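You operate a simulated robot arm through the tools that you are given. There is no shell and no other tool.

You run a simulated robot arm. Do the job below in one go: nothing can be reset, and whatever is moved stays where it is left.

Task
Tip the muddy fill into the scrap tin, brush the well clean and set the stalk in it.
Fine: the mould goes back to its spot before brushing; the brush goes back in its block.

It is judged by the outcome, as a careful person would: the job done as asked, and still so three seconds after it is handed in. It fails if anything else is knocked over, pushed out of place, dropped, spilled or broken.

Robot
A 6-joint arm with a fingered hand, fixed in place. Base frame: the origin is at the foot of the arm, x ahead of it, y to its left, z up. Readings come in mm, degrees, newtons and seconds.
It reaches about 1346 mm from its shoulder. Its first joint turns from -149.0 to 149.0 degrees. Payload 3.5 kg.
The tool frame sits at the grasp point between the pads (the TCP): z along the fingers, y along the line on which they close. The tips reach 26 mm beyond it. Largest opening 132 mm; the body of the gripper starts 73 mm behind the TCP. The gripper is a hand of 4 fingers: y runs from the thumb to the fingers, the wrist lies at [0, 0, -234] in the tool frame.
Orientation is that of the tool frame in the base frame, as a unit quaternion [w, x, y, z]. With the fingers straight down and closing along the base's y, the tool's x points along the base's -x, its y along +y and its z along -z.

Tools
- The arm moves only by the tool nudge_tool. Its argument "rows" is a list that holds one entry, the list of rows, each a list of 6 numbers: the shift along the tool's x, y, z in m, then the turn, a rotation vector about the tool's x, y, z in degrees. In form: [[[x, y, z, wx, wy, wz], ...]]. A call has 1 to 20 rows; each row shifts and turns the commanded pose from where the row before left it, along the tool's axes as they then stand. Rows are played at 5 a second. More than 50 mm and 8.6 degrees between two rows, and nothing of the call is played. Where a pose cannot be reached the arm comes as near as it can. A force on the tool above 40 N (or 10 N above the force at the start of the call, whichever is more), or a blocked arm, ends the call early, and 0.2 s more pass. In this call time passes only in rows, and 0.2 s behind the last. It gives the time, the measured TCP pose, the force on the tool (base axes), the opening and the grip force at its end, in the units of the frame above (readings bear some noise), with the torque about the TCP (base axes, N m) and any sound that the robot's microphone picked up.
- Cameras (640 x 400 px; columns grow to the right, rows downward): "scene" is fixed at [400.5, -497.4, 1480]; the picture's right is [0.98, -0.22, 0.00], its down [-0.11, -0.49, -0.86] and it looks along [0.19, 0.84, -0.50] (base axes); focal length 371 px, centre (320, 200). "wrist" rides on the gripper at [68, 2, -97] in the tool frame; the picture's right is [-0.03, 1.00, 0.00], its down [-0.82, -0.02, -0.58] and it looks along [-0.58, -0.01, 0.82] (tool axes); focal length 270 px, centre (320, 200). There is no depth. A picture from a camera that has moved, and an enlarged one, comes with that camera's place and axes in the base frame and with its lens.
- snapshot(camera): a new picture of that camera. No time passes.
- slide_trunk(by): slides the trunk up (or, below 0, down) by that many mm; the arm rides with it, the base frame stays. It gives what a move gives, with no picture.
- finger_targets(finger1, finger2, finger3, thumb_bend): sets how far each is bent, from 0 (flat) to 1 (curled in); at 0.3 the hand is open as for a grip, at 0.7 the pads meet at the TCP. One left out holds its place. A second passes; each finger stops where it meets its share of the squeeze, and holds until it gets a number again. It is the only way to open and close the hand. It gives what a move gives, with no picture; readings hold the bend of each and the force on the fingers (four entries, about 0 where the hand has none), thumb and palm.
- close_up(camera, box): a new picture of the part [left, top, right, bottom] of that camera's present view, enlarged. No time passes.
- sign_off(): hands the job in; it is judged then, once.

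Nothing tells you positions but the pictures and the camera data. Unless the task says otherwise, let go and move clear before handing in.

The tools are called after ">>>" as a command line: name --argument value ..., lists and objects as JSON in quotes. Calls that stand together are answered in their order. nudge_tool: Moves the arm, as the interface text tells. Its arguments: {"type":"object","properties":{"rows":{"type":"array","items":{"type":"array","items":{"type":"array","items":{"type":"number"}}}}},"required":["rows"]} The other tools are called the same way: slide_trunk (by) slides the trunk up or down; finger_targets (finger1, finger2, finger3, thumb_bend) moves the fingers one by one; snapshot (camera) takes a picture; close_up (camera, box) takes an enlarged picture of a part of a camera's view; sign_off () hands the job in.

At the start:

```text
time_s: 0.0
position: [447.1, 551.3, 1005.6]
ee_rot: [0.0, -0.001, 1.0, 0.001]
wrist_force: [0.0, 1.1, 0.2]
wrist_torque: [0.01, 0.0, 0.01]
gripper_width: 131.7
grip_force: 0.1
shape: jaw
bend: [0.3, 0.3, 0.3, 0.3]
finger forces: [0.1, 0.0, 0.1, 0.0, 0.0, 0.1]
trunk travel left (down, up): [-905.0, 65.0]
```

scene: 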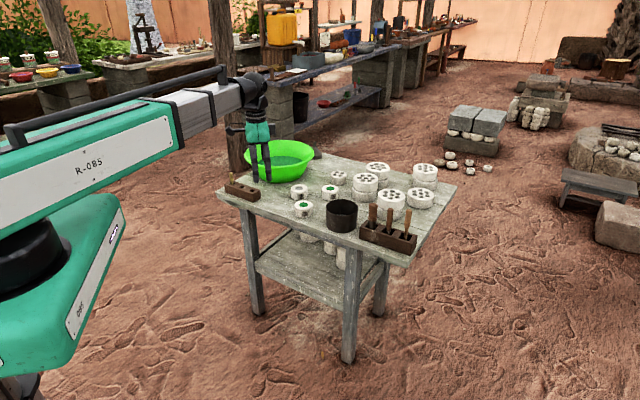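
wrist: 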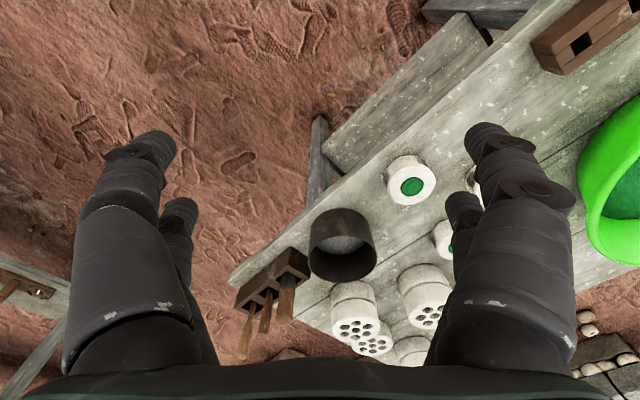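

I see a work table with a tin, three small moulds, a tool block and a green basin. I'll look more closely before moving anything.

>>> close_up --camera "scene" --box '[210, 130, 330, 205]'

>>> close_up --camera "scene" --box '[280, 150, 440, 250]'

>>> close_up --camera "scene" --box '[280, 170, 360, 220]'

>>> close_up --camera "scene" --box '[340, 195, 436, 255]'

>>> close_up --camera "wrist" --box '[220, 120, 500, 370]'

```text
5.33 times, centred on (270, 168) of scene
camera zoom: at [400.5, -497.4, 1480.0], right [0.98, -0.22, 0.0], down [-0.11, -0.49, -0.86], along [0.19, 0.84, -0.5], focal length 1978 px, centre (587, 373)
```

zoom: 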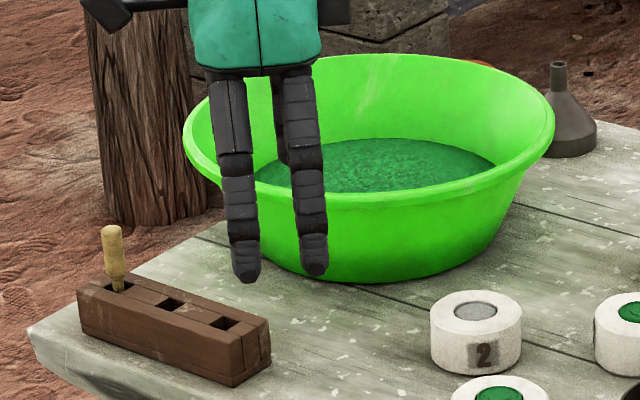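

```text
4.00 times, centred on (360, 200) of scene
camera zoom: at [400.5, -497.4, 1480.0], right [0.98, -0.22, 0.0], down [-0.11, -0.49, -0.86], along [0.19, 0.84, -0.5], focal length 1484 px, centre (160, 200)
```

zoom: 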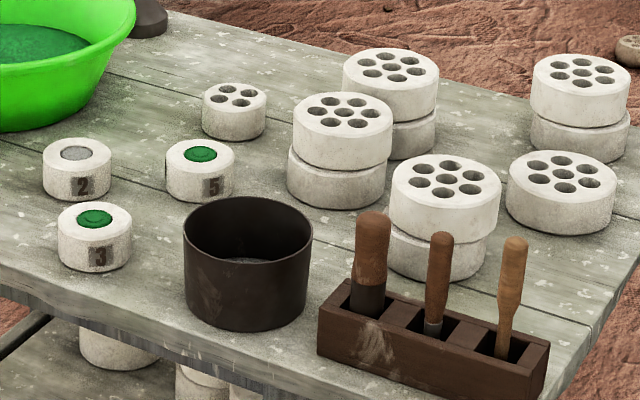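

```text
8.00 times, centred on (320, 195) of scene
camera zoom: at [400.5, -497.4, 1480.0], right [0.98, -0.22, 0.0], down [-0.11, -0.49, -0.86], along [0.19, 0.84, -0.5], focal length 2967 px, centre (320, 240)
```

zoom: 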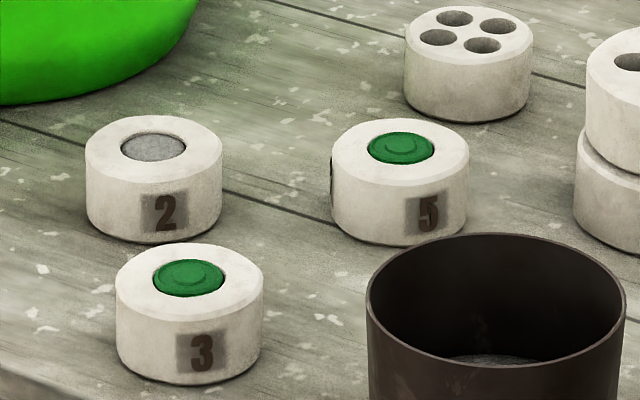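

```text
6.67 times, centred on (388, 225) of scene
camera zoom: at [400.5, -497.4, 1480.0], right [0.98, -0.22, 0.0], down [-0.11, -0.49, -0.86], along [0.19, 0.84, -0.5], focal length 2473 px, centre (-133, 33)
```

zoom: 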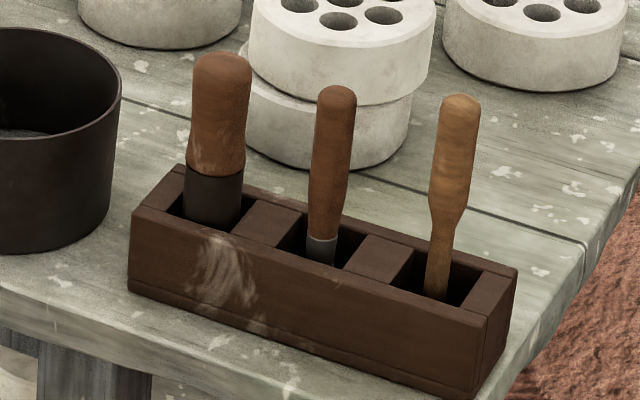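

```text
1.60 times, centred on (360, 245) of wrist
camera zoom: at [378.3, 552.2, 1102.4], right [0.03, 1.0, 0.0], down [0.82, -0.02, 0.58], along [0.58, -0.01, -0.82], focal length 432 px, centre (256, 128)
```

zoom: 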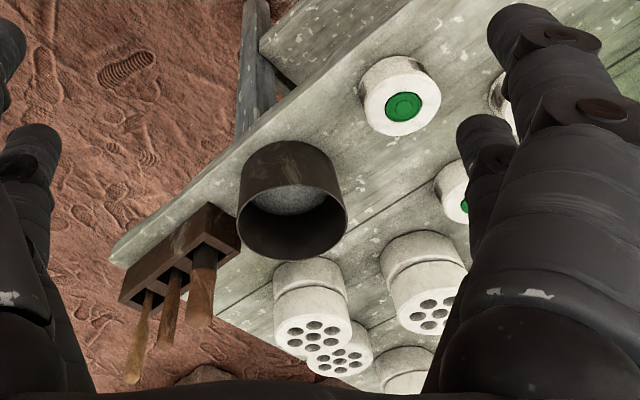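

Mould 2 has the gray, muddy fill, and a light stalk stands in the left block. The tin is near (723, 581) with its rim at z≈789, and the table top is at z≈720. Before planning a grip I'll find out how each finger is placed.

>>> finger_targets --finger1 0.6

>>> snapshot --camera "wrist"

>>> finger_targets --finger1 0.3 --finger3 0.6

>>> snapshot --camera "wrist"

>>> finger_targets --finger3 0.3 --thumb_bend 0.6

>>> snapshot --camera "wrist"

>>> close_up --camera "scene" --box '[220, 60, 300, 190]'

```text
time_s: 1.0
position: [446.7, 550.8, 1005.9]
ee_rot: [0.0, -0.001, 1.0, -0.001]
wrist_force: [0.1, -0.5, 0.1]
wrist_torque: [0.03, 0.03, -0.01]
gripper_width: 83.2
grip_force: 0.0
shape: fingers
bend: [0.6, 0.3, 0.3, 0.3]
finger forces: [0.0, 0.0, 0.1, 0.0, 0.0, 0.0]
trunk travel left (down, up): [-905.0, 65.0]
```

```text
taken
camera wrist: at [378.3, 552.2, 1102.4], right [0.03, 1.0, 0.0], down [0.82, -0.02, 0.58], along [0.58, -0.01, -0.82], focal length 270 px, centre (320, 200)
```

wrist: 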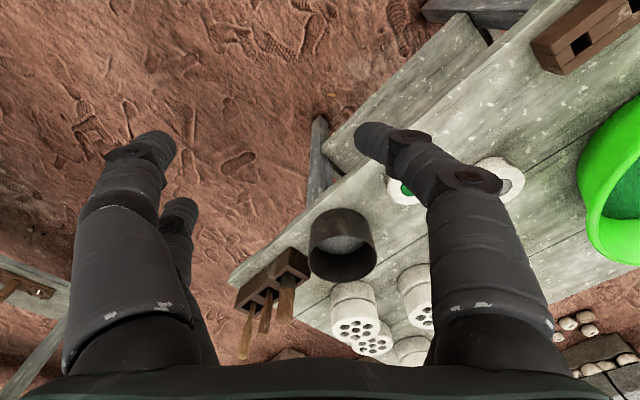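

```text
time_s: 2.0
position: [447.4, 551.1, 1006.2]
ee_rot: [0.0, 0.001, 1.0, 0.0]
wrist_force: [-0.1, 0.1, -1.4]
wrist_torque: [-0.05, 0.0, 0.02]
gripper_width: 132.8
grip_force: 0.0
shape: fingers
bend: [0.3, 0.3, 0.6, 0.3]
finger forces: [0.0, 0.1, 0.0, 0.1, 0.0, 0.1]
trunk travel left (down, up): [-905.0, 65.0]
```

```text
taken
camera wrist: at [378.3, 552.2, 1102.4], right [0.03, 1.0, 0.0], down [0.82, -0.02, 0.58], along [0.58, -0.01, -0.82], focal length 270 px, centre (320, 200)
```

wrist: 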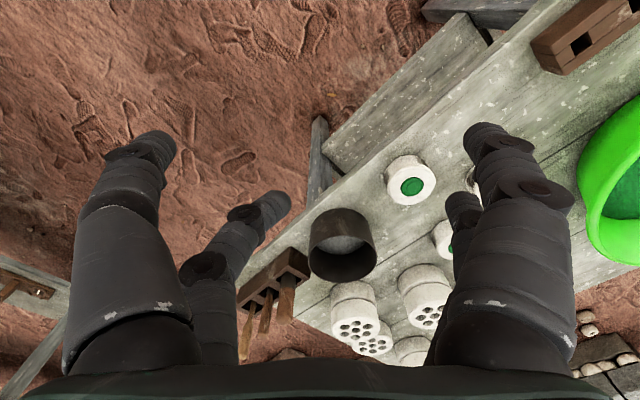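

```text
time_s: 3.0
position: [445.8, 552.1, 1005.4]
ee_rot: [0.0, 0.001, 1.0, 0.0]
wrist_force: [0.5, 0.0, -0.7]
wrist_torque: [0.02, 0.02, 0.01]
gripper_width: 82.7
grip_force: 0.1
shape: fingers
bend: [0.3, 0.3, 0.3, 0.6]
finger forces: [0.0, 0.0, 0.0, 0.0, 0.0, 0.1]
trunk travel left (down, up): [-905.0, 65.0]
```

```text
taken
camera wrist: at [378.3, 552.2, 1102.4], right [0.03, 1.0, 0.0], down [0.82, -0.02, 0.58], along [0.58, -0.01, -0.82], focal length 270 px, centre (320, 200)
```

wrist: 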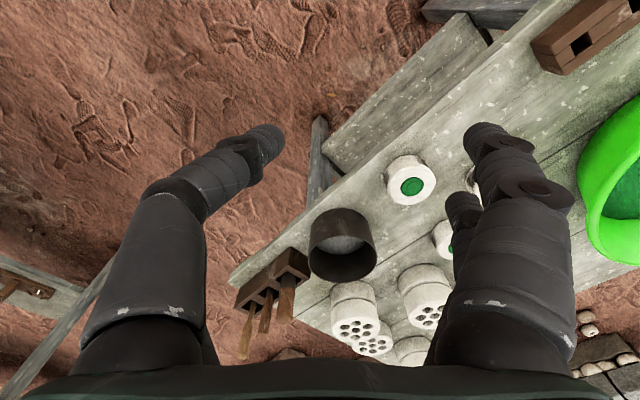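

```text
3.08 times, centred on (260, 125) of scene
camera zoom: at [400.5, -497.4, 1480.0], right [0.98, -0.22, 0.0], down [-0.11, -0.49, -0.86], along [0.19, 0.84, -0.5], focal length 1141 px, centre (505, 431)
```

zoom: 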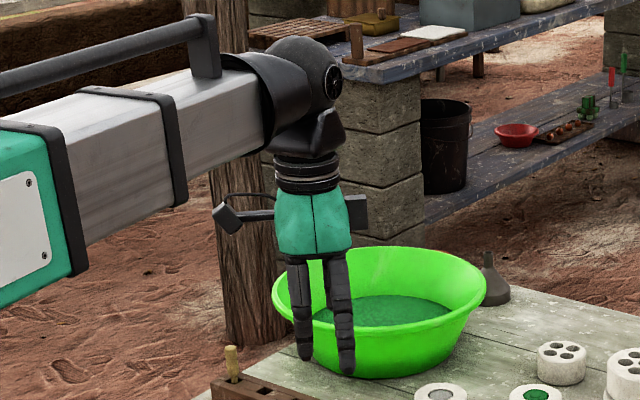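

Each digit sits on its own corner. The thumb and finger 1 form the pair on the camera side, and fingers 2 and 3 form the far pair, about 19 mm to either side of the TCP. I'll reopen the thumb and move the wrist camera to look at mould 2 and the stalk block.

>>> finger_targets --thumb_bend 0.3

>>> nudge_tool --rows '[[[0, 0.04, 0, 0, 0, 0], [0, 0.04, 0, 0, 0, 0], [0, 0.04, 0, 0, 0, 0], [0, 0.04, 0, 0, 0, 0], [0, 0.04, 0, 0, 0, 0], [0, 0.04, 0, 0, 0, 0], [0, 0.04, 0, 0, 0, 0]]]'

>>> snapshot --camera "wrist"

>>> snapshot --camera "scene"

```text
time_s: 4.0
position: [446.5, 551.8, 1005.7]
ee_rot: [0.0, 0.0, 1.0, -0.001]
wrist_force: [0.3, -0.9, 0.2]
wrist_torque: [0.01, -0.03, -0.01]
gripper_width: 132.4
grip_force: 0.2
shape: fingers
bend: [0.3, 0.3, 0.3, 0.3]
finger forces: [0.0, 0.0, 0.0, 0.0, 0.0, 0.0]
trunk travel left (down, up): [-905.0, 65.0]
```

```text
time_s: 5.6
position: [448.4, 832.5, 1005.7]
ee_rot: [0.0, -0.001, 1.0, 0.0]
wrist_force: [-0.7, -0.7, 0.2]
wrist_torque: [0.02, 0.02, -0.01]
gripper_width: 132.8
grip_force: 0.1
shape: fingers
bend: [0.3, 0.3, 0.3, 0.3]
finger forces: [0.1, 0.0, 0.0, 0.0, 0.1, 0.0]
trunk travel left (down, up): [-905.0, 65.0]
```

```text
taken
camera wrist: at [379.2, 832.9, 1102.3], right [0.03, 1.0, 0.0], down [0.82, -0.02, 0.58], along [0.58, -0.01, -0.82], focal length 270 px, centre (320, 200)
```

wrist: 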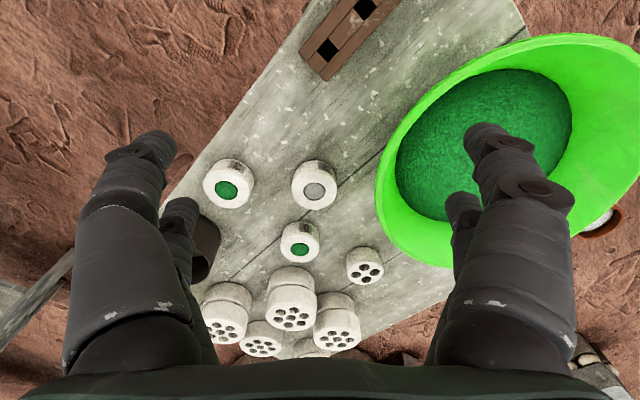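

```text
taken
```

scene: 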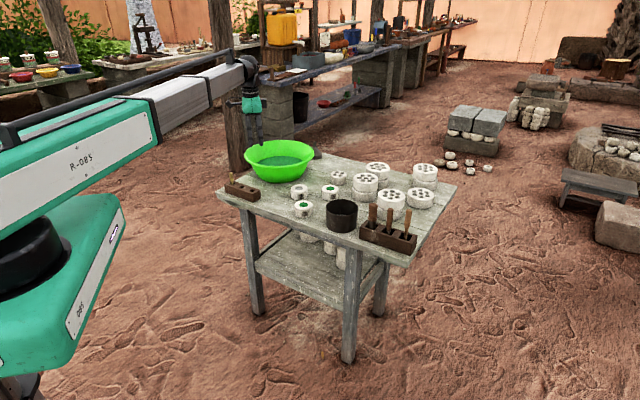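

>>> close_up --camera "wrist" --box '[200, 140, 360, 240]'

>>> close_up --camera "wrist" --box '[280, 0, 440, 100]'

>>> close_up --camera "scene" --box '[215, 165, 271, 209]'

>>> close_up --camera "scene" --box '[230, 130, 330, 195]'

```text
4.00 times, centred on (280, 190) of wrist
camera zoom: at [379.2, 832.9, 1102.3], right [0.03, 1.0, 0.0], down [0.82, -0.02, 0.58], along [0.58, -0.01, -0.82], focal length 1081 px, centre (480, 240)
```

zoom: 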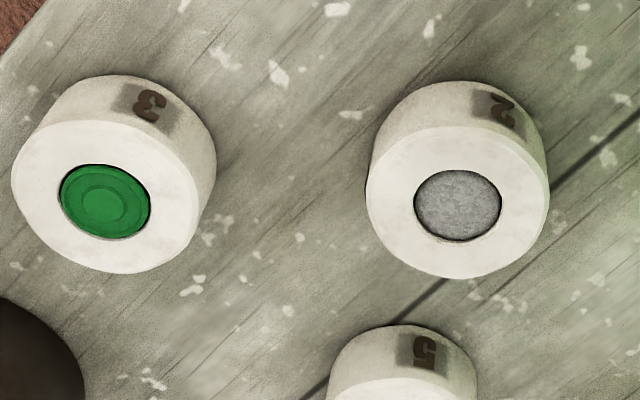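

```text
4.00 times, centred on (360, 50) of wrist
camera zoom: at [379.2, 832.9, 1102.3], right [0.03, 1.0, 0.0], down [0.82, -0.02, 0.58], along [0.58, -0.01, -0.82], focal length 1081 px, centre (160, 800)
```

zoom: 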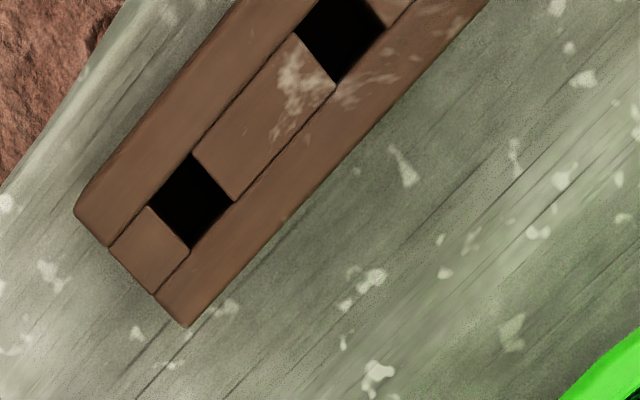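

```text
9.09 times, centred on (243, 187) of scene
camera zoom: at [400.5, -497.4, 1480.0], right [0.98, -0.22, 0.0], down [-0.11, -0.49, -0.86], along [0.19, 0.84, -0.5], focal length 3372 px, centre (1020, 318)
```

zoom: 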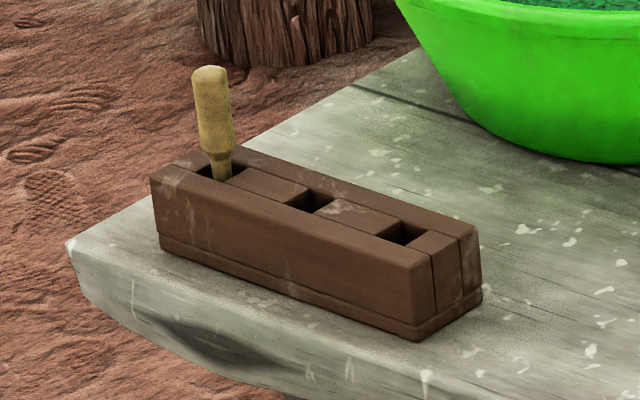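

```text
6.15 times, centred on (280, 162) of scene
camera zoom: at [400.5, -497.4, 1480.0], right [0.98, -0.22, 0.0], down [-0.11, -0.49, -0.86], along [0.19, 0.84, -0.5], focal length 2282 px, centre (566, 431)
```

zoom: 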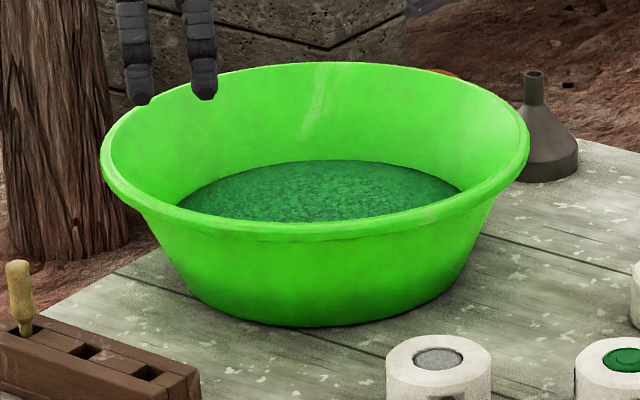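

The left block holds a pale stalk, and its other two slots are empty. I'll look at it from a second vantage, then go to the tool block.

>>> nudge_tool --rows '[[[0.04, 0.01, 0, 0, 0, 0], [0.04, 0.01, 0, 0, 0, 0], [0.04, 0.01, 0, 0, 0, 0], [0.04, 0.01, 0, 0, 0, 0], [0.04, 0.01, 0, 0, 0, 0]]]'

>>> snapshot --camera "wrist"

>>> close_up --camera "wrist" --box '[240, 120, 400, 220]'

```text
time_s: 6.8
position: [245.8, 879.2, 1006.5]
ee_rot: [0.0, 0.001, 1.0, -0.001]
wrist_force: [-1.0, -0.2, -0.6]
wrist_torque: [0.0, 0.0, -0.01]
gripper_width: 132.8
grip_force: 0.0
shape: fingers
bend: [0.3, 0.3, 0.3, 0.3]
finger forces: [0.0, 0.0, 0.0, 0.1, 0.0, 0.0]
trunk travel left (down, up): [-905.0, 65.0]
```

```text
taken
camera wrist: at [178.0, 879.6, 1102.4], right [0.03, 1.0, 0.0], down [0.82, -0.02, 0.58], along [0.58, -0.02, -0.82], focal length 270 px, centre (320, 200)
```

wrist: 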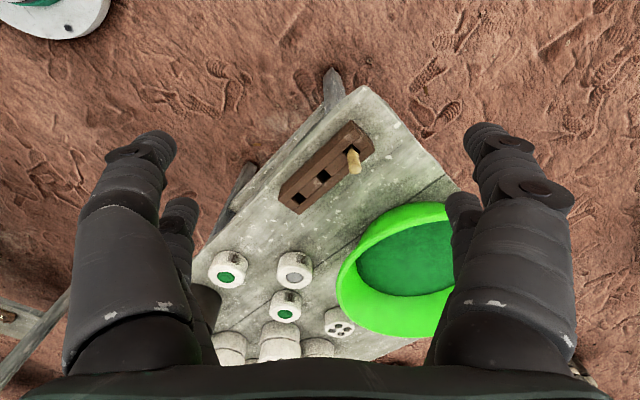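

```text
4.00 times, centred on (320, 170) of wrist
camera zoom: at [178.0, 879.6, 1102.4], right [0.03, 1.0, 0.0], down [0.82, -0.02, 0.58], along [0.58, -0.02, -0.82], focal length 1081 px, centre (320, 320)
```

zoom: 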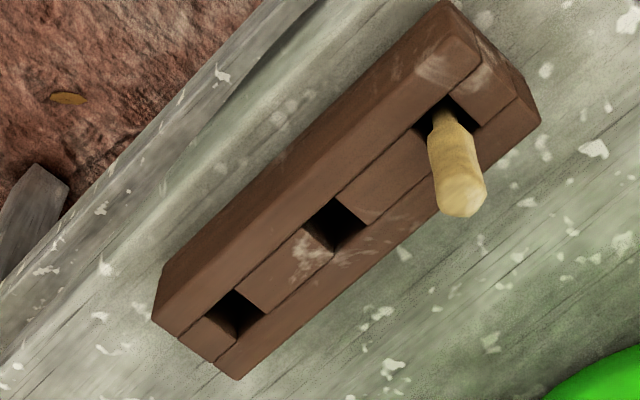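

>>> close_up --camera "wrist" --box '[200, 220, 360, 320]'

>>> nudge_tool --rows '[[[-0.03, -0.04, 0, 0, 0, 0], [-0.03, -0.045, 0, 0, 0, 0], [-0.03, -0.04, 0, 0, 0, 0], [-0.03, -0.04, 0, 0, 0, 0], [-0.03, -0.04, 0, 0, 0, 0], [-0.03, -0.04, 0, 0, 0, 0], [-0.03, -0.04, 0, 0, 0, 0], [-0.03, -0.04, 0, 0, 0, 0], [-0.03, -0.04, 0, 0, 0, 0], [-0.03, -0.04, 0, 0, 0, 0], [-0.03, -0.04, 0, 0, 0, 0], [-0.03, -0.04, 0, 0, 0, 0]]]'

>>> snapshot --camera "wrist"

```text
4.00 times, centred on (280, 270) of wrist
camera zoom: at [178.0, 879.6, 1102.4], right [0.03, 1.0, 0.0], down [0.82, -0.02, 0.58], along [0.58, -0.02, -0.82], focal length 1081 px, centre (480, -80)
```

zoom: 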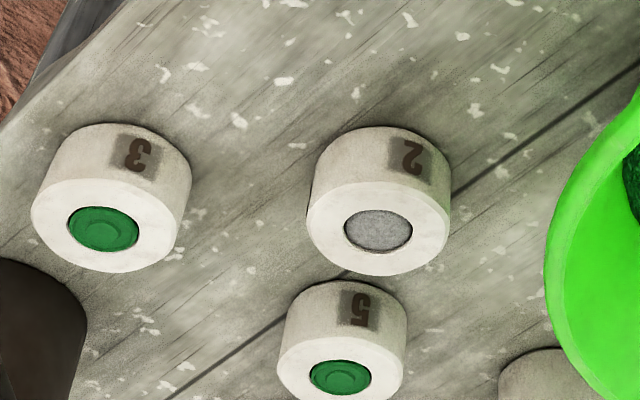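

```text
refused: row 2 steps farther than a row can; nothing moved
```

```text
taken
camera wrist: at [178.0, 879.6, 1102.4], right [0.03, 1.0, 0.0], down [0.82, -0.02, 0.58], along [0.58, -0.02, -0.82], focal length 270 px, centre (320, 200)
```

wrist: 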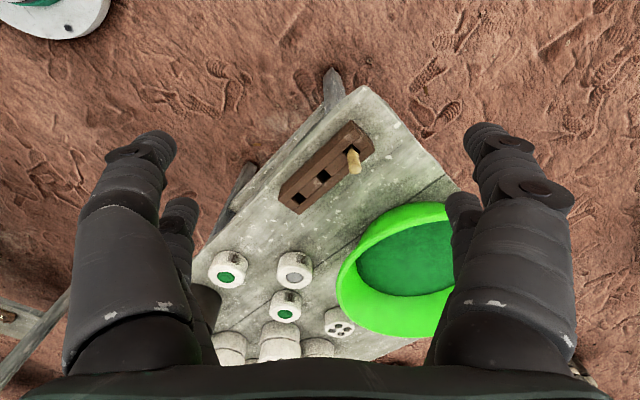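

>>> nudge_tool --rows '[[[-0.033, -0.029, 0, 0, 0, 0], [-0.033, -0.029, 0, 0, 0, 0], [-0.033, -0.029, 0, 0, 0, 0], [-0.033, -0.029, 0, 0, 0, 0], [-0.033, -0.029, 0, 0, 0, 0], [-0.033, -0.029, 0, 0, 0, 0], [-0.033, -0.029, 0, 0, 0, 0], [-0.033, -0.029, 0, 0, 0, 0], [-0.033, -0.029, 0, 0, 0, 0], [-0.033, -0.029, 0, 0, 0, 0], [-0.033, -0.029, 0, 0, 0, 0], [-0.033, -0.029, 0, 0, 0, 0], [-0.033, -0.029, 0, 0, 0, 0]]]'

>>> snapshot --camera "wrist"

>>> close_up --camera "wrist" --box '[240, 150, 400, 250]'

```text
time_s: 9.6
position: [674.7, 502.2, 1004.8]
ee_rot: [0.0, 0.001, 1.0, 0.0]
wrist_force: [0.6, -1.4, -0.6]
wrist_torque: [0.0, 0.03, -0.02]
gripper_width: 132.7
grip_force: 0.1
shape: fingers
bend: [0.3, 0.3, 0.3, 0.3]
finger forces: [0.1, 0.0, 0.0, 0.0, 0.0, 0.1]
trunk travel left (down, up): [-905.0, 65.0]
```

```text
taken
camera wrist: at [607.7, 503.9, 1102.4], right [0.02, 1.0, 0.0], down [0.82, -0.02, 0.58], along [0.58, -0.01, -0.82], focal length 270 px, centre (320, 200)
```

wrist: 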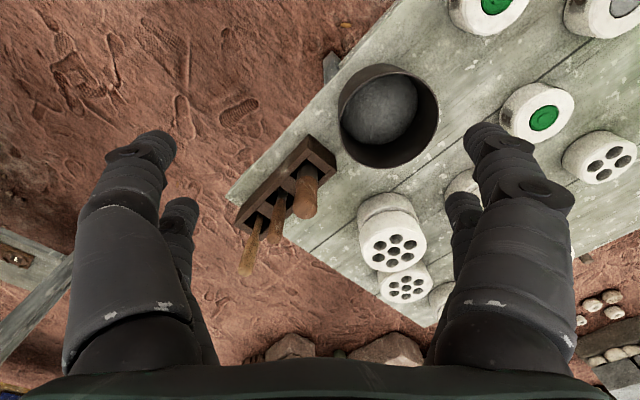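

```text
4.00 times, centred on (320, 200) of wrist
camera zoom: at [607.7, 503.9, 1102.4], right [0.02, 1.0, 0.0], down [0.82, -0.02, 0.58], along [0.58, -0.01, -0.82], focal length 1081 px, centre (320, 200)
```

zoom: 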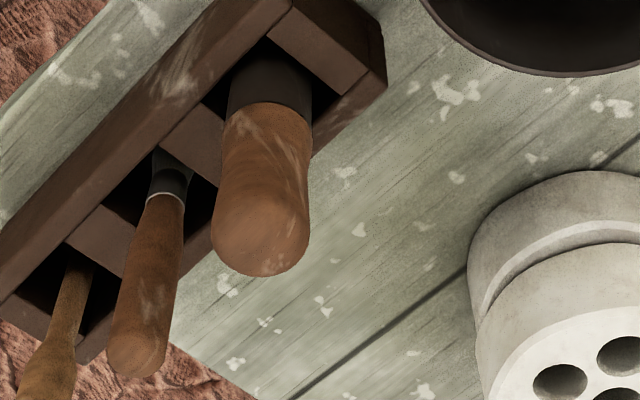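

>>> close_up --camera "wrist" --box '[230, 160, 326, 220]'

>>> nudge_tool --rows '[[[0.0, -0.02, 0.02, 0, 0, 0], [0.0, -0.02, 0.02, 0, 0, 0], [0.0, 0, 0.02, 0, 0, 0], [0.0, 0, 0.02, 0, 0, 0]]]'

>>> snapshot --camera "wrist"

>>> close_up --camera "wrist" --box '[240, 150, 400, 250]'

```text
6.67 times, centred on (278, 190) of wrist
camera zoom: at [607.7, 503.9, 1102.4], right [0.02, 1.0, 0.0], down [0.82, -0.02, 0.58], along [0.58, -0.01, -0.82], focal length 1802 px, centre (600, 267)
```

zoom: 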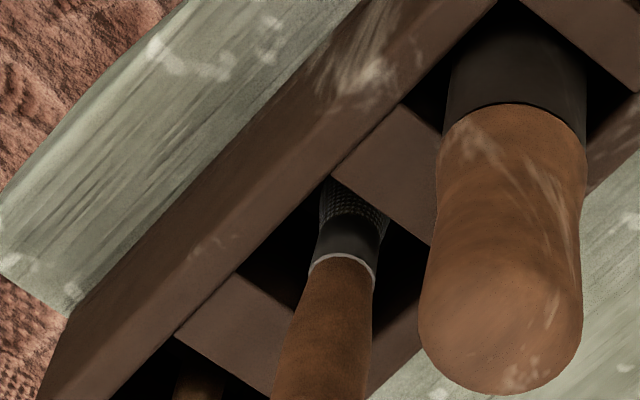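

```text
time_s: 10.6
position: [675.8, 464.1, 1004.9]
ee_rot: [0.0, 0.001, 1.0, -0.001]
wrist_force: [0.4, -0.3, 0.4]
wrist_torque: [0.01, 0.0, 0.03]
gripper_width: 132.5
grip_force: 0.1
shape: fingers
bend: [0.3, 0.3, 0.3, 0.3]
finger forces: [0.1, 0.0, 0.0, 0.1, 0.0, 0.0]
out of reach, approached as far as the arm can: row 1, 2, 3, 4
trunk travel left (down, up): [-905.0, 65.0]
```

```text
taken
camera wrist: at [608.1, 464.6, 1102.4], right [0.03, 1.0, 0.0], down [0.82, -0.02, 0.58], along [0.58, -0.01, -0.82], focal length 270 px, centre (320, 200)
```

wrist: 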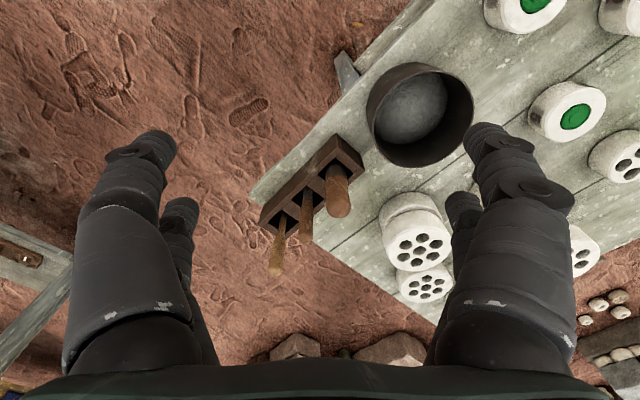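

```text
4.00 times, centred on (320, 200) of wrist
camera zoom: at [608.1, 464.6, 1102.4], right [0.03, 1.0, 0.0], down [0.82, -0.02, 0.58], along [0.58, -0.01, -0.82], focal length 1081 px, centre (320, 200)
```

zoom: 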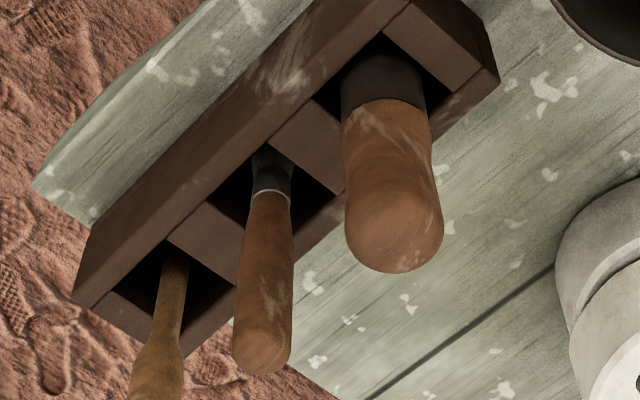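

The middle tool has a ferrule with dark textured bristles under it, so that is the brush. The arm can't go any lower at this trunk height, so I'll slide the trunk down in stages.

>>> slide_trunk --by -100

>>> snapshot --camera "scene"

```text
time_s: 11.9
position: [676.0, 464.5, 905.2]
ee_rot: [0.001, 0.0, 1.0, 0.0]
wrist_force: [0.2, 0.0, -0.2]
wrist_torque: [0.0, -0.01, 0.0]
gripper_width: 132.5
grip_force: 0.0
shape: fingers
bend: [0.3, 0.3, 0.3, 0.3]
finger forces: [0.0, 0.0, 0.1, 0.0, 0.1, 0.0]
trunk travel left (down, up): [-805.0, 165.0]
```

```text
taken
```

scene: 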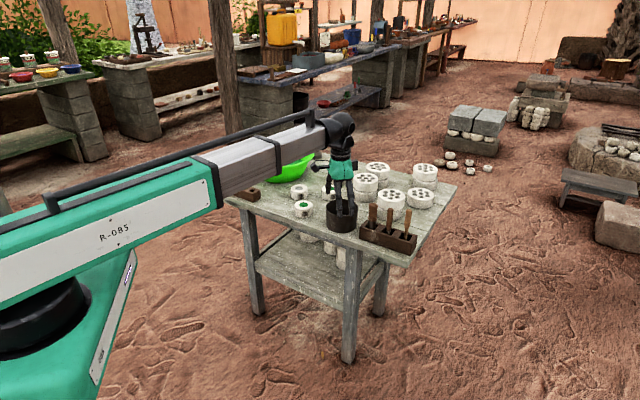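

>>> nudge_tool --rows '[[[0.0, 0, 0.01, 0, 0, 0]]]'

>>> nudge_tool --rows '[[[0.03, 0, 0, 0, 0, 0], [0.03, 0, 0, 0, 0, 0], [0.03, 0, 0, 0, 0, 0]]]'

```text
time_s: 12.3
position: [676.9, 464.5, 907.7]
ee_rot: [0.0, 0.0, 1.0, 0.0]
wrist_force: [-0.5, -0.2, -0.5]
wrist_torque: [-0.01, -0.03, 0.0]
gripper_width: 132.6
grip_force: 0.0
shape: fingers
bend: [0.3, 0.3, 0.3, 0.3]
finger forces: [0.0, 0.0, 0.0, 0.1, 0.0, 0.0]
out of reach, approached as far as the arm can: row 1
trunk travel left (down, up): [-805.0, 165.0]
```

```text
time_s: 13.1
position: [585.8, 462.8, 906.5]
ee_rot: [0.0, 0.0, 1.0, 0.0]
wrist_force: [-0.2, -0.7, -0.4]
wrist_torque: [-0.01, 0.01, -0.03]
gripper_width: 132.7
grip_force: 0.1
shape: fingers
bend: [0.3, 0.3, 0.3, 0.3]
finger forces: [0.0, 0.1, 0.1, 0.0, 0.1, 0.0]
trunk travel left (down, up): [-805.0, 165.0]
```

>>> nudge_tool --rows '[[[0, 0, -0.04, 0, 0, 0], [0, 0, -0.04, 0, 0, 0], [0, 0, -0.04, 0, 0, 0], [0, 0, -0.04, 0, 0, 0], [0, 0, -0.04, 0, 0, 0], [0, 0, -0.04, 0, 0, 0], [0, 0, -0.04, 0, 0, 0]]]'

>>> slide_trunk --by -280

>>> snapshot --camera "scene"

```text
time_s: 14.7
position: [586.9, 462.8, 905.4]
ee_rot: [0.0, 0.001, 1.0, -0.001]
wrist_force: [0.5, -0.6, 0.2]
wrist_torque: [0.0, -0.01, -0.01]
gripper_width: 132.7
grip_force: 0.0
shape: fingers
bend: [0.3, 0.3, 0.3, 0.3]
finger forces: [0.0, 0.0, 0.0, 0.0, 0.0, 0.0]
out of reach, approached as far as the arm can: row 1, 2, 3, 4, 5, 6, 7
trunk travel left (down, up): [-805.0, 165.0]
```

```text
time_s: 17.6
position: [586.8, 462.7, 625.4]
ee_rot: [0.0, 0.0, 1.0, 0.0]
wrist_force: [0.9, -0.7, 0.1]
wrist_torque: [-0.01, -0.02, -0.02]
gripper_width: 132.7
grip_force: 0.0
shape: fingers
bend: [0.3, 0.3, 0.3, 0.3]
finger forces: [0.0, 0.1, 0.1, 0.0, 0.0, 0.1]
trunk travel left (down, up): [-525.0, 445.0]
```

```text
taken
```

scene: 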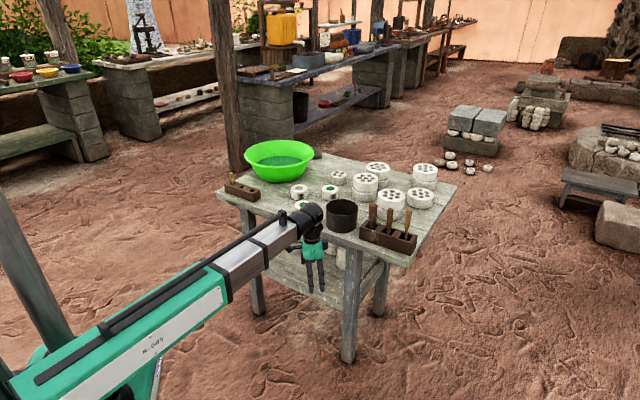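

The arm can't change height by itself: it behaves as a beam on a lift, so height comes only from the trunk. The hand is hanging free in front of the table and touched nothing, so I'll raise it straight back up.

>>> slide_trunk --by 300

>>> snapshot --camera "scene"

```text
time_s: 20.6
position: [587.3, 462.7, 925.9]
ee_rot: [0.0, 0.0, 1.0, 0.0]
wrist_force: [0.4, -0.3, 0.6]
wrist_torque: [0.0, 0.02, -0.02]
gripper_width: 132.7
grip_force: 0.1
shape: fingers
bend: [0.3, 0.3, 0.3, 0.3]
finger forces: [0.1, 0.1, 0.1, 0.0, 0.1, 0.0]
trunk travel left (down, up): [-825.0, 145.0]
```

```text
taken
```

scene: 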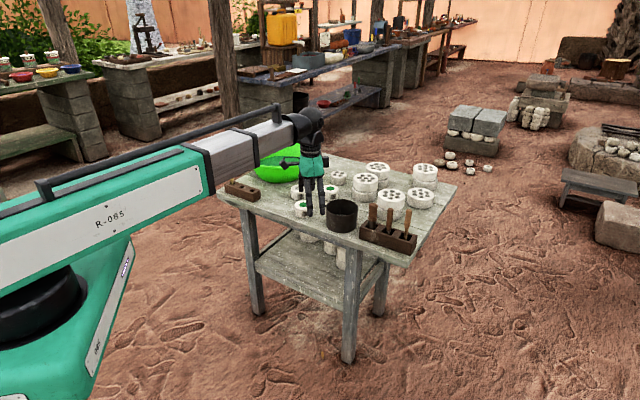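

Nothing is disturbed. I'll pre-shape the hand, move over toward mould 2 at (605, 818, top z≈755), and turn the tool to face outward at about 53.5°.

>>> finger_targets --finger1 0.4 --finger2 0.4 --finger3 0.4 --thumb_bend 0.4

>>> nudge_tool --rows '[[[0.0162, 0.0446, 0, 0, 0, 0], [0.0162, 0.0446, 0, 0, 0, 0], [0.0162, 0.0446, 0, 0, 0, 0], [0.0162, 0.0446, 0, 0, 0, 0], [0.0162, 0.0446, 0, 0, 0, 0], [0, 0, 0, 0, 0, -7.643], [0, 0, 0, 0, 0, -7.643], [0, 0, 0, 0, 0, -7.643], [0, 0, 0, 0, 0, -7.643], [0, 0, 0, 0, 0, -7.643], [0, 0, 0, 0, 0, -7.643], [0, 0, 0, 0, 0, -7.643]]]'

```text
time_s: 21.6
position: [586.7, 462.9, 925.5]
ee_rot: [0.001, 0.0, 1.0, -0.001]
wrist_force: [-0.4, 0.8, -0.1]
wrist_torque: [-0.02, -0.01, -0.01]
gripper_width: 100.5
grip_force: 0.0
shape: fingers
bend: [0.4, 0.4, 0.4, 0.4]
finger forces: [0.0, 0.0, 0.0, 0.2, 0.0, 0.0]
trunk travel left (down, up): [-825.0, 145.0]
```

```text
time_s: 24.2
position: [505.2, 686.5, 925.5]
ee_rot: [0.0, -0.45, 0.893, -0.001]
wrist_force: [0.4, 0.2, -0.6]
wrist_torque: [0.01, -0.04, -0.06]
gripper_width: 100.1
grip_force: 0.1
shape: fingers
bend: [0.4, 0.4, 0.4, 0.4]
finger forces: [0.0, 0.1, 0.0, 0.0, 0.0, 0.0]
trunk travel left (down, up): [-825.0, 145.0]
```

Yaw is set. Next I'll pitch the tool outward to 45° while holding the wrist point still.

>>> nudge_tool --rows '[[[-0.03054, 0, -0.002, 0, -7.5, 0], [-0.03054, 0, -0.002, 0, -7.5, 0], [-0.03054, 0, -0.002, 0, -7.5, 0], [-0.03054, 0, -0.002, 0, -7.5, 0], [-0.03054, 0, -0.002, 0, -7.5, 0], [-0.03054, 0, -0.002, 0, -7.5, 0]]]'

>>> snapshot --camera "wrist"

>>> snapshot --camera "scene"

```text
time_s: 25.6
position: [604.9, 818.7, 994.7]
ee_rot: [0.342, -0.416, 0.825, 0.172]
wrist_force: [-0.5, 0.5, 0.7]
wrist_torque: [-0.03, -0.01, -0.01]
gripper_width: 100.3
grip_force: 0.1
shape: fingers
bend: [0.4, 0.4, 0.4, 0.4]
finger forces: [0.0, 0.0, 0.0, 0.0, 0.0, 0.1]
trunk travel left (down, up): [-825.0, 145.0]
```

```text
taken
camera wrist: at [533.7, 725.1, 1014.2], right [-0.79, 0.61, 0.02], down [0.12, 0.12, 0.99], along [0.6, 0.78, -0.17], focal length 270 px, centre (320, 200)
```

wrist: 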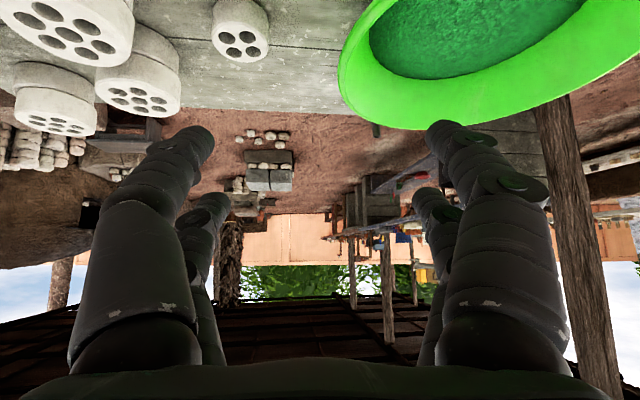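

```text
taken
```

scene: 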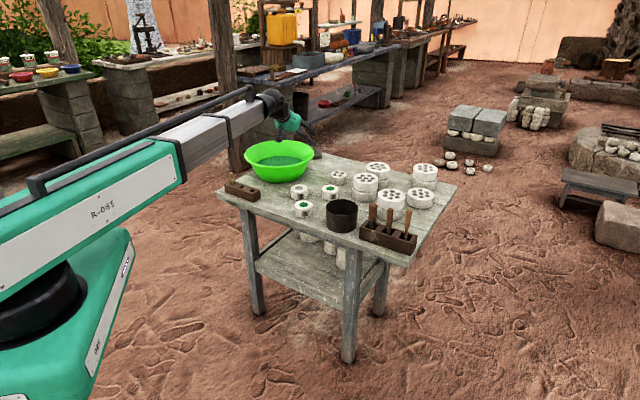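

The pose came out as planned, and the TCP is directly over mould 2. I'll back off 12 mm so the pads meet the mould's widest part, then lower part way and check.

>>> nudge_tool --rows '[[[0.0085, 0, -0.0085, 0, 0, 0]]]'

>>> slide_trunk --by -165

>>> snapshot --camera "wrist"

>>> close_up --camera "scene" --box '[240, 130, 368, 210]'

```text
time_s: 26.0
position: [597.6, 810.4, 994.6]
ee_rot: [0.341, -0.416, 0.825, 0.172]
wrist_force: [-0.3, 0.3, -0.1]
wrist_torque: [-0.02, 0.0, 0.03]
gripper_width: 100.6
grip_force: 0.1
shape: fingers
bend: [0.4, 0.4, 0.4, 0.4]
finger forces: [0.0, 0.1, 0.1, 0.0, 0.0, 0.0]
trunk travel left (down, up): [-825.0, 145.0]
```

```text
time_s: 27.8
position: [597.2, 811.0, 829.9]
ee_rot: [0.342, -0.416, 0.825, 0.172]
wrist_force: [-0.3, -0.8, -0.4]
wrist_torque: [0.03, 0.01, -0.01]
gripper_width: 100.4
grip_force: 0.0
shape: fingers
bend: [0.4, 0.4, 0.4, 0.4]
finger forces: [0.0, 0.0, 0.0, 0.1, 0.2, 0.0]
trunk travel left (down, up): [-660.0, 310.0]
```

```text
taken
camera wrist: at [526.4, 715.8, 849.2], right [-0.79, 0.61, 0.02], down [0.12, 0.12, 0.99], along [0.6, 0.78, -0.17], focal length 270 px, centre (320, 200)
```

wrist: 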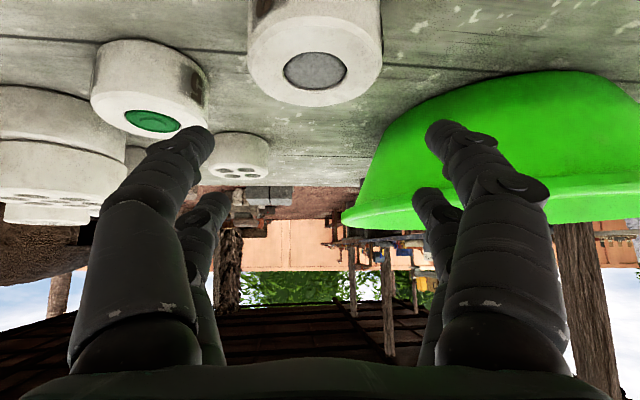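

```text
5.00 times, centred on (304, 170) of scene
camera zoom: at [400.5, -497.4, 1480.0], right [0.98, -0.22, 0.0], down [-0.11, -0.49, -0.86], along [0.19, 0.84, -0.5], focal length 1854 px, centre (400, 350)
```

zoom: 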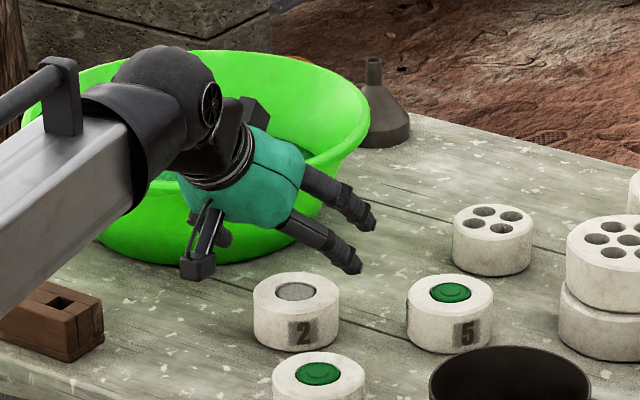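

>>> close_up --camera "wrist" --box '[240, 20, 400, 120]'

```text
4.00 times, centred on (320, 70) of wrist
camera zoom: at [526.4, 715.8, 849.2], right [-0.79, 0.61, 0.02], down [0.12, 0.12, 0.99], along [0.6, 0.78, -0.17], focal length 1081 px, centre (320, 720)
```

zoom: 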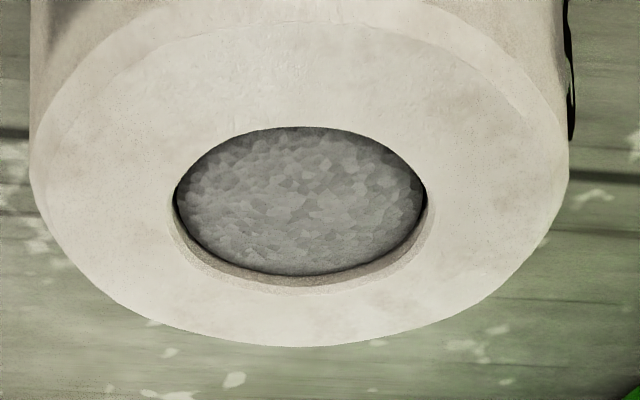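

Mould 2 is lined up within about 2 mm. I'll apply a small sideways correction and lower to grasp height.

>>> nudge_tool --rows '[[[0, -0.0015, 0, 0, 0, 0]]]'

>>> slide_trunk --by -60

>>> slide_trunk --by -11

>>> snapshot --camera "wrist"

>>> close_up --camera "scene" --box '[240, 140, 368, 220]'

```text
time_s: 28.2
position: [598.7, 808.8, 830.0]
ee_rot: [0.342, -0.416, 0.825, 0.173]
wrist_force: [0.9, -0.8, -1.6]
wrist_torque: [0.0, -0.01, 0.05]
gripper_width: 100.6
grip_force: 0.1
shape: fingers
bend: [0.4, 0.4, 0.4, 0.4]
finger forces: [0.0, 0.0, 0.1, 0.0, 0.0, 0.0]
trunk travel left (down, up): [-660.0, 310.0]
```

```text
time_s: 29.2
position: [598.4, 808.7, 770.1]
ee_rot: [0.341, -0.415, 0.826, 0.172]
wrist_force: [0.5, 0.2, 0.2]
wrist_torque: [0.0, 0.01, 0.0]
gripper_width: 100.5
grip_force: 0.1
shape: fingers
bend: [0.4, 0.4, 0.4, 0.4]
finger forces: [0.1, 0.1, 0.0, 0.0, 0.0, 0.1]
trunk travel left (down, up): [-600.0, 370.0]
```

```text
time_s: 29.8
position: [598.6, 809.0, 758.3]
ee_rot: [0.342, -0.416, 0.825, 0.172]
wrist_force: [-0.5, 0.0, -0.5]
wrist_torque: [0.0, 0.0, -0.01]
gripper_width: 100.3
grip_force: 0.2
shape: fingers
bend: [0.4, 0.4, 0.4, 0.4]
finger forces: [0.0, 0.1, 0.0, 0.1, 0.1, 0.0]
trunk travel left (down, up): [-589.0, 381.0]
```

```text
taken
camera wrist: at [528.0, 715.2, 778.0], right [-0.79, 0.61, 0.02], down [0.12, 0.12, 0.99], along [0.6, 0.78, -0.17], focal length 270 px, centre (320, 200)
```

wrist: 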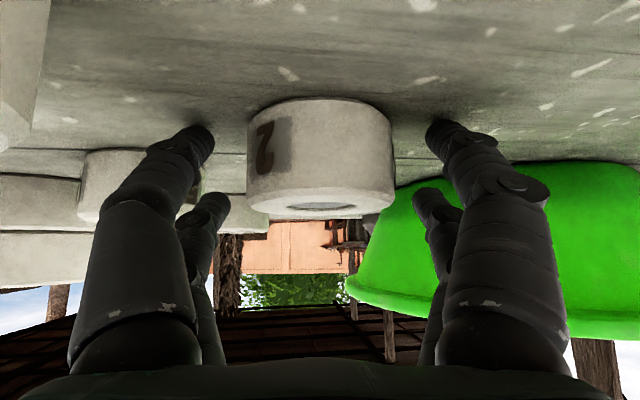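

```text
5.00 times, centred on (304, 180) of scene
camera zoom: at [400.5, -497.4, 1480.0], right [0.98, -0.22, 0.0], down [-0.11, -0.49, -0.86], along [0.19, 0.84, -0.5], focal length 1854 px, centre (400, 300)
```

zoom: 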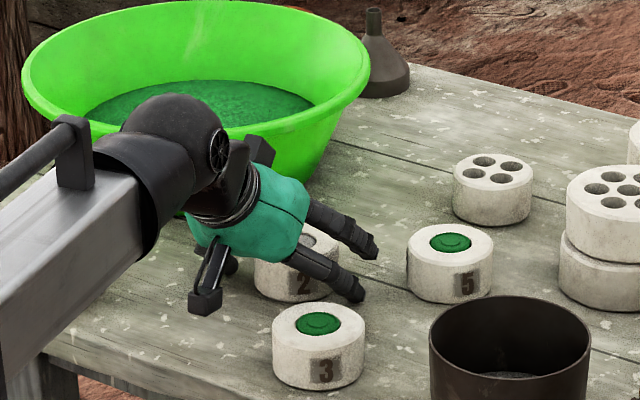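

On checking, tool x points down and back at this pitch, so the thumb and finger 1 are the lower pair. I'll move 14 mm forward so those two pinch the mould at mid-height on its diameter, then close only them.

>>> nudge_tool --rows '[[[-0.005, 0, 0.005, 0, 0, 0], [-0.0049, 0, 0.0049, 0, 0, 0]]]'

>>> finger_targets --finger1 0.46 --thumb_bend 0.46

>>> snapshot --camera "wrist"

```text
time_s: 30.4
position: [606.8, 821.7, 758.7]
ee_rot: [0.342, -0.416, 0.825, 0.172]
wrist_force: [0.2, -0.9, -0.8]
wrist_torque: [-0.04, 0.01, 0.0]
gripper_width: 100.2
grip_force: 0.1
shape: fingers
bend: [0.4, 0.4, 0.4, 0.4]
finger forces: [0.0, 0.1, 0.0, 0.1, 0.0, 0.0]
trunk travel left (down, up): [-589.0, 381.0]
```

```text
time_s: 31.4
position: [605.9, 820.0, 759.5]
ee_rot: [0.342, -0.416, 0.825, 0.172]
wrist_force: [1.1, 2.3, 4.4]
wrist_torque: [0.2, 0.13, -0.04]
gripper_width: 82.9
grip_force: 1.8
shape: fingers
bend: [0.45, 0.4, 0.4, 0.46]
finger forces: [3.9, 0.0, 0.0, 0.0, 1.0, 0.1]
trunk travel left (down, up): [-589.0, 381.0]
```

```text
taken
camera wrist: at [536.3, 726.6, 778.5], right [-0.79, 0.61, 0.02], down [0.12, 0.12, 0.99], along [0.6, 0.78, -0.17], focal length 270 px, centre (320, 200)
```

wrist: 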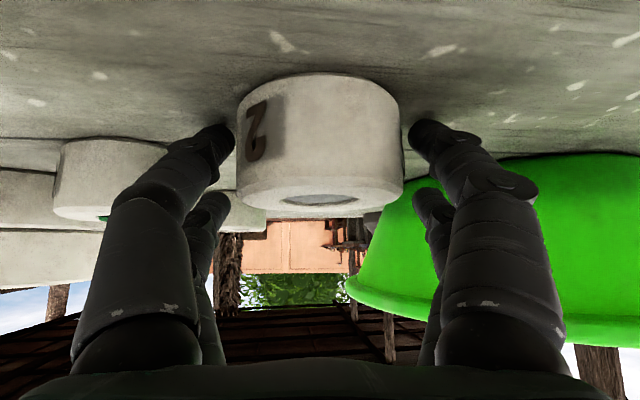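

The fingertips seem to be brushing the table, since I read about 4 N upward. I'll raise slightly and recheck.

>>> slide_trunk --by 4

>>> close_up --camera "wrist" --box '[180, 50, 460, 225]'

>>> close_up --camera "scene" --box '[270, 170, 350, 220]'

```text
time_s: 32.0
position: [608.1, 820.7, 761.5]
ee_rot: [0.341, -0.417, 0.825, 0.173]
wrist_force: [0.9, -0.5, 0.6]
wrist_torque: [-0.01, 0.02, -0.06]
gripper_width: 80.1
grip_force: 0.0
shape: fingers
bend: [0.46, 0.4, 0.4, 0.46]
finger forces: [0.0, 0.1, 0.1, 0.0, 0.0, 0.0]
trunk travel left (down, up): [-593.0, 377.0]
```

```text
2.29 times, centred on (320, 138) of wrist
camera zoom: at [536.4, 726.5, 782.1], right [-0.79, 0.61, 0.02], down [0.12, 0.12, 0.99], along [0.6, 0.78, -0.17], focal length 618 px, centre (320, 343)
```

zoom: 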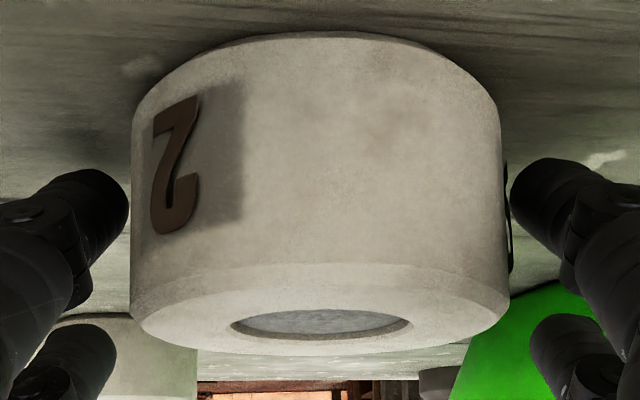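

```text
8.00 times, centred on (310, 195) of scene
camera zoom: at [400.5, -497.4, 1480.0], right [0.98, -0.22, 0.0], down [-0.11, -0.49, -0.86], along [0.19, 0.84, -0.5], focal length 2967 px, centre (400, 240)
```

zoom: 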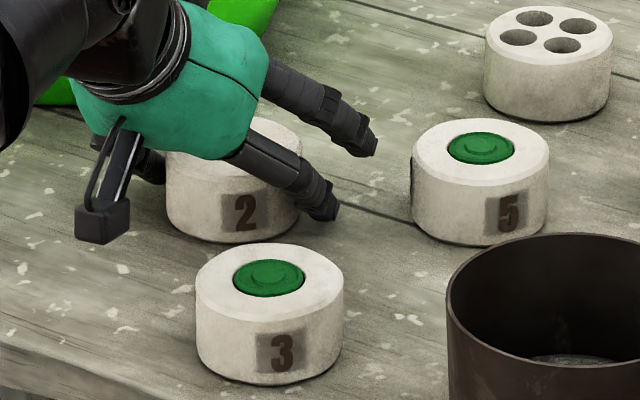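

>>> slide_trunk --by 2

>>> finger_targets --finger1 0.6 --thumb_bend 0.6

>>> close_up --camera "wrist" --box '[180, 50, 460, 225]'

```text
time_s: 32.5
position: [608.2, 821.9, 764.2]
ee_rot: [0.342, -0.416, 0.825, 0.172]
wrist_force: [-0.3, 0.2, 0.9]
wrist_torque: [-0.04, 0.0, 0.0]
gripper_width: 80.0
grip_force: 0.1
shape: fingers
bend: [0.46, 0.4, 0.4, 0.46]
finger forces: [0.0, 0.0, 0.0, 0.0, 0.0, 0.1]
trunk travel left (down, up): [-595.0, 375.0]
```

```text
time_s: 33.5
position: [607.8, 820.1, 765.2]
ee_rot: [0.342, -0.416, 0.825, 0.172]
wrist_force: [1.3, 0.1, 0.3]
wrist_torque: [-0.03, -0.04, -0.02]
gripper_width: 63.5
grip_force: 7.8
shape: fingers
bend: [0.49, 0.4, 0.4, 0.56]
finger forces: [7.2, 0.0, 0.1, 0.0, 7.8, 0.0]
trunk travel left (down, up): [-595.0, 375.0]
```

```text
2.29 times, centred on (320, 138) of wrist
camera zoom: at [536.5, 726.7, 784.1], right [-0.79, 0.61, 0.02], down [0.12, 0.12, 0.99], along [0.6, 0.78, -0.17], focal length 618 px, centre (320, 343)
```

zoom: 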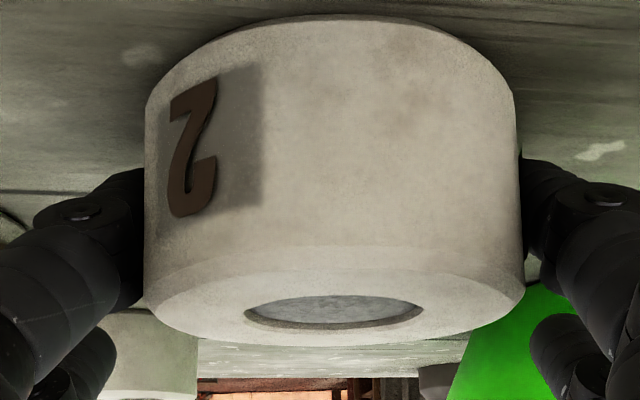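

The pinch is holding at about 7.5 N. I'll lift a little to test the weight and see if it slips.

>>> slide_trunk --by 15

>>> close_up --camera "wrist" --box '[180, 50, 460, 225]'

```text
time_s: 34.1
position: [608.1, 821.2, 779.3]
ee_rot: [0.341, -0.415, 0.826, 0.171]
wrist_force: [0.2, -0.1, -3.1]
wrist_torque: [0.04, -0.04, 0.01]
gripper_width: 63.4
grip_force: 7.6
shape: fingers
bend: [0.49, 0.4, 0.4, 0.56]
finger forces: [7.6, 0.0, 0.1, 0.1, 7.3, 0.0]
trunk travel left (down, up): [-610.0, 360.0]
```

```text
2.29 times, centred on (320, 138) of wrist
camera zoom: at [536.4, 726.8, 798.9], right [-0.79, 0.61, 0.02], down [0.12, 0.12, 0.99], along [0.6, 0.78, -0.17], focal length 618 px, centre (320, 343)
```

zoom: 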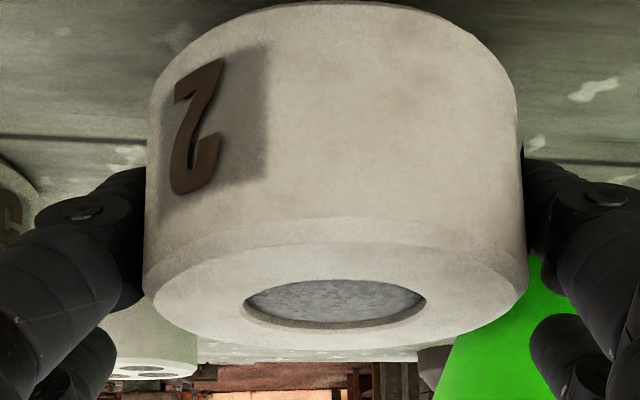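

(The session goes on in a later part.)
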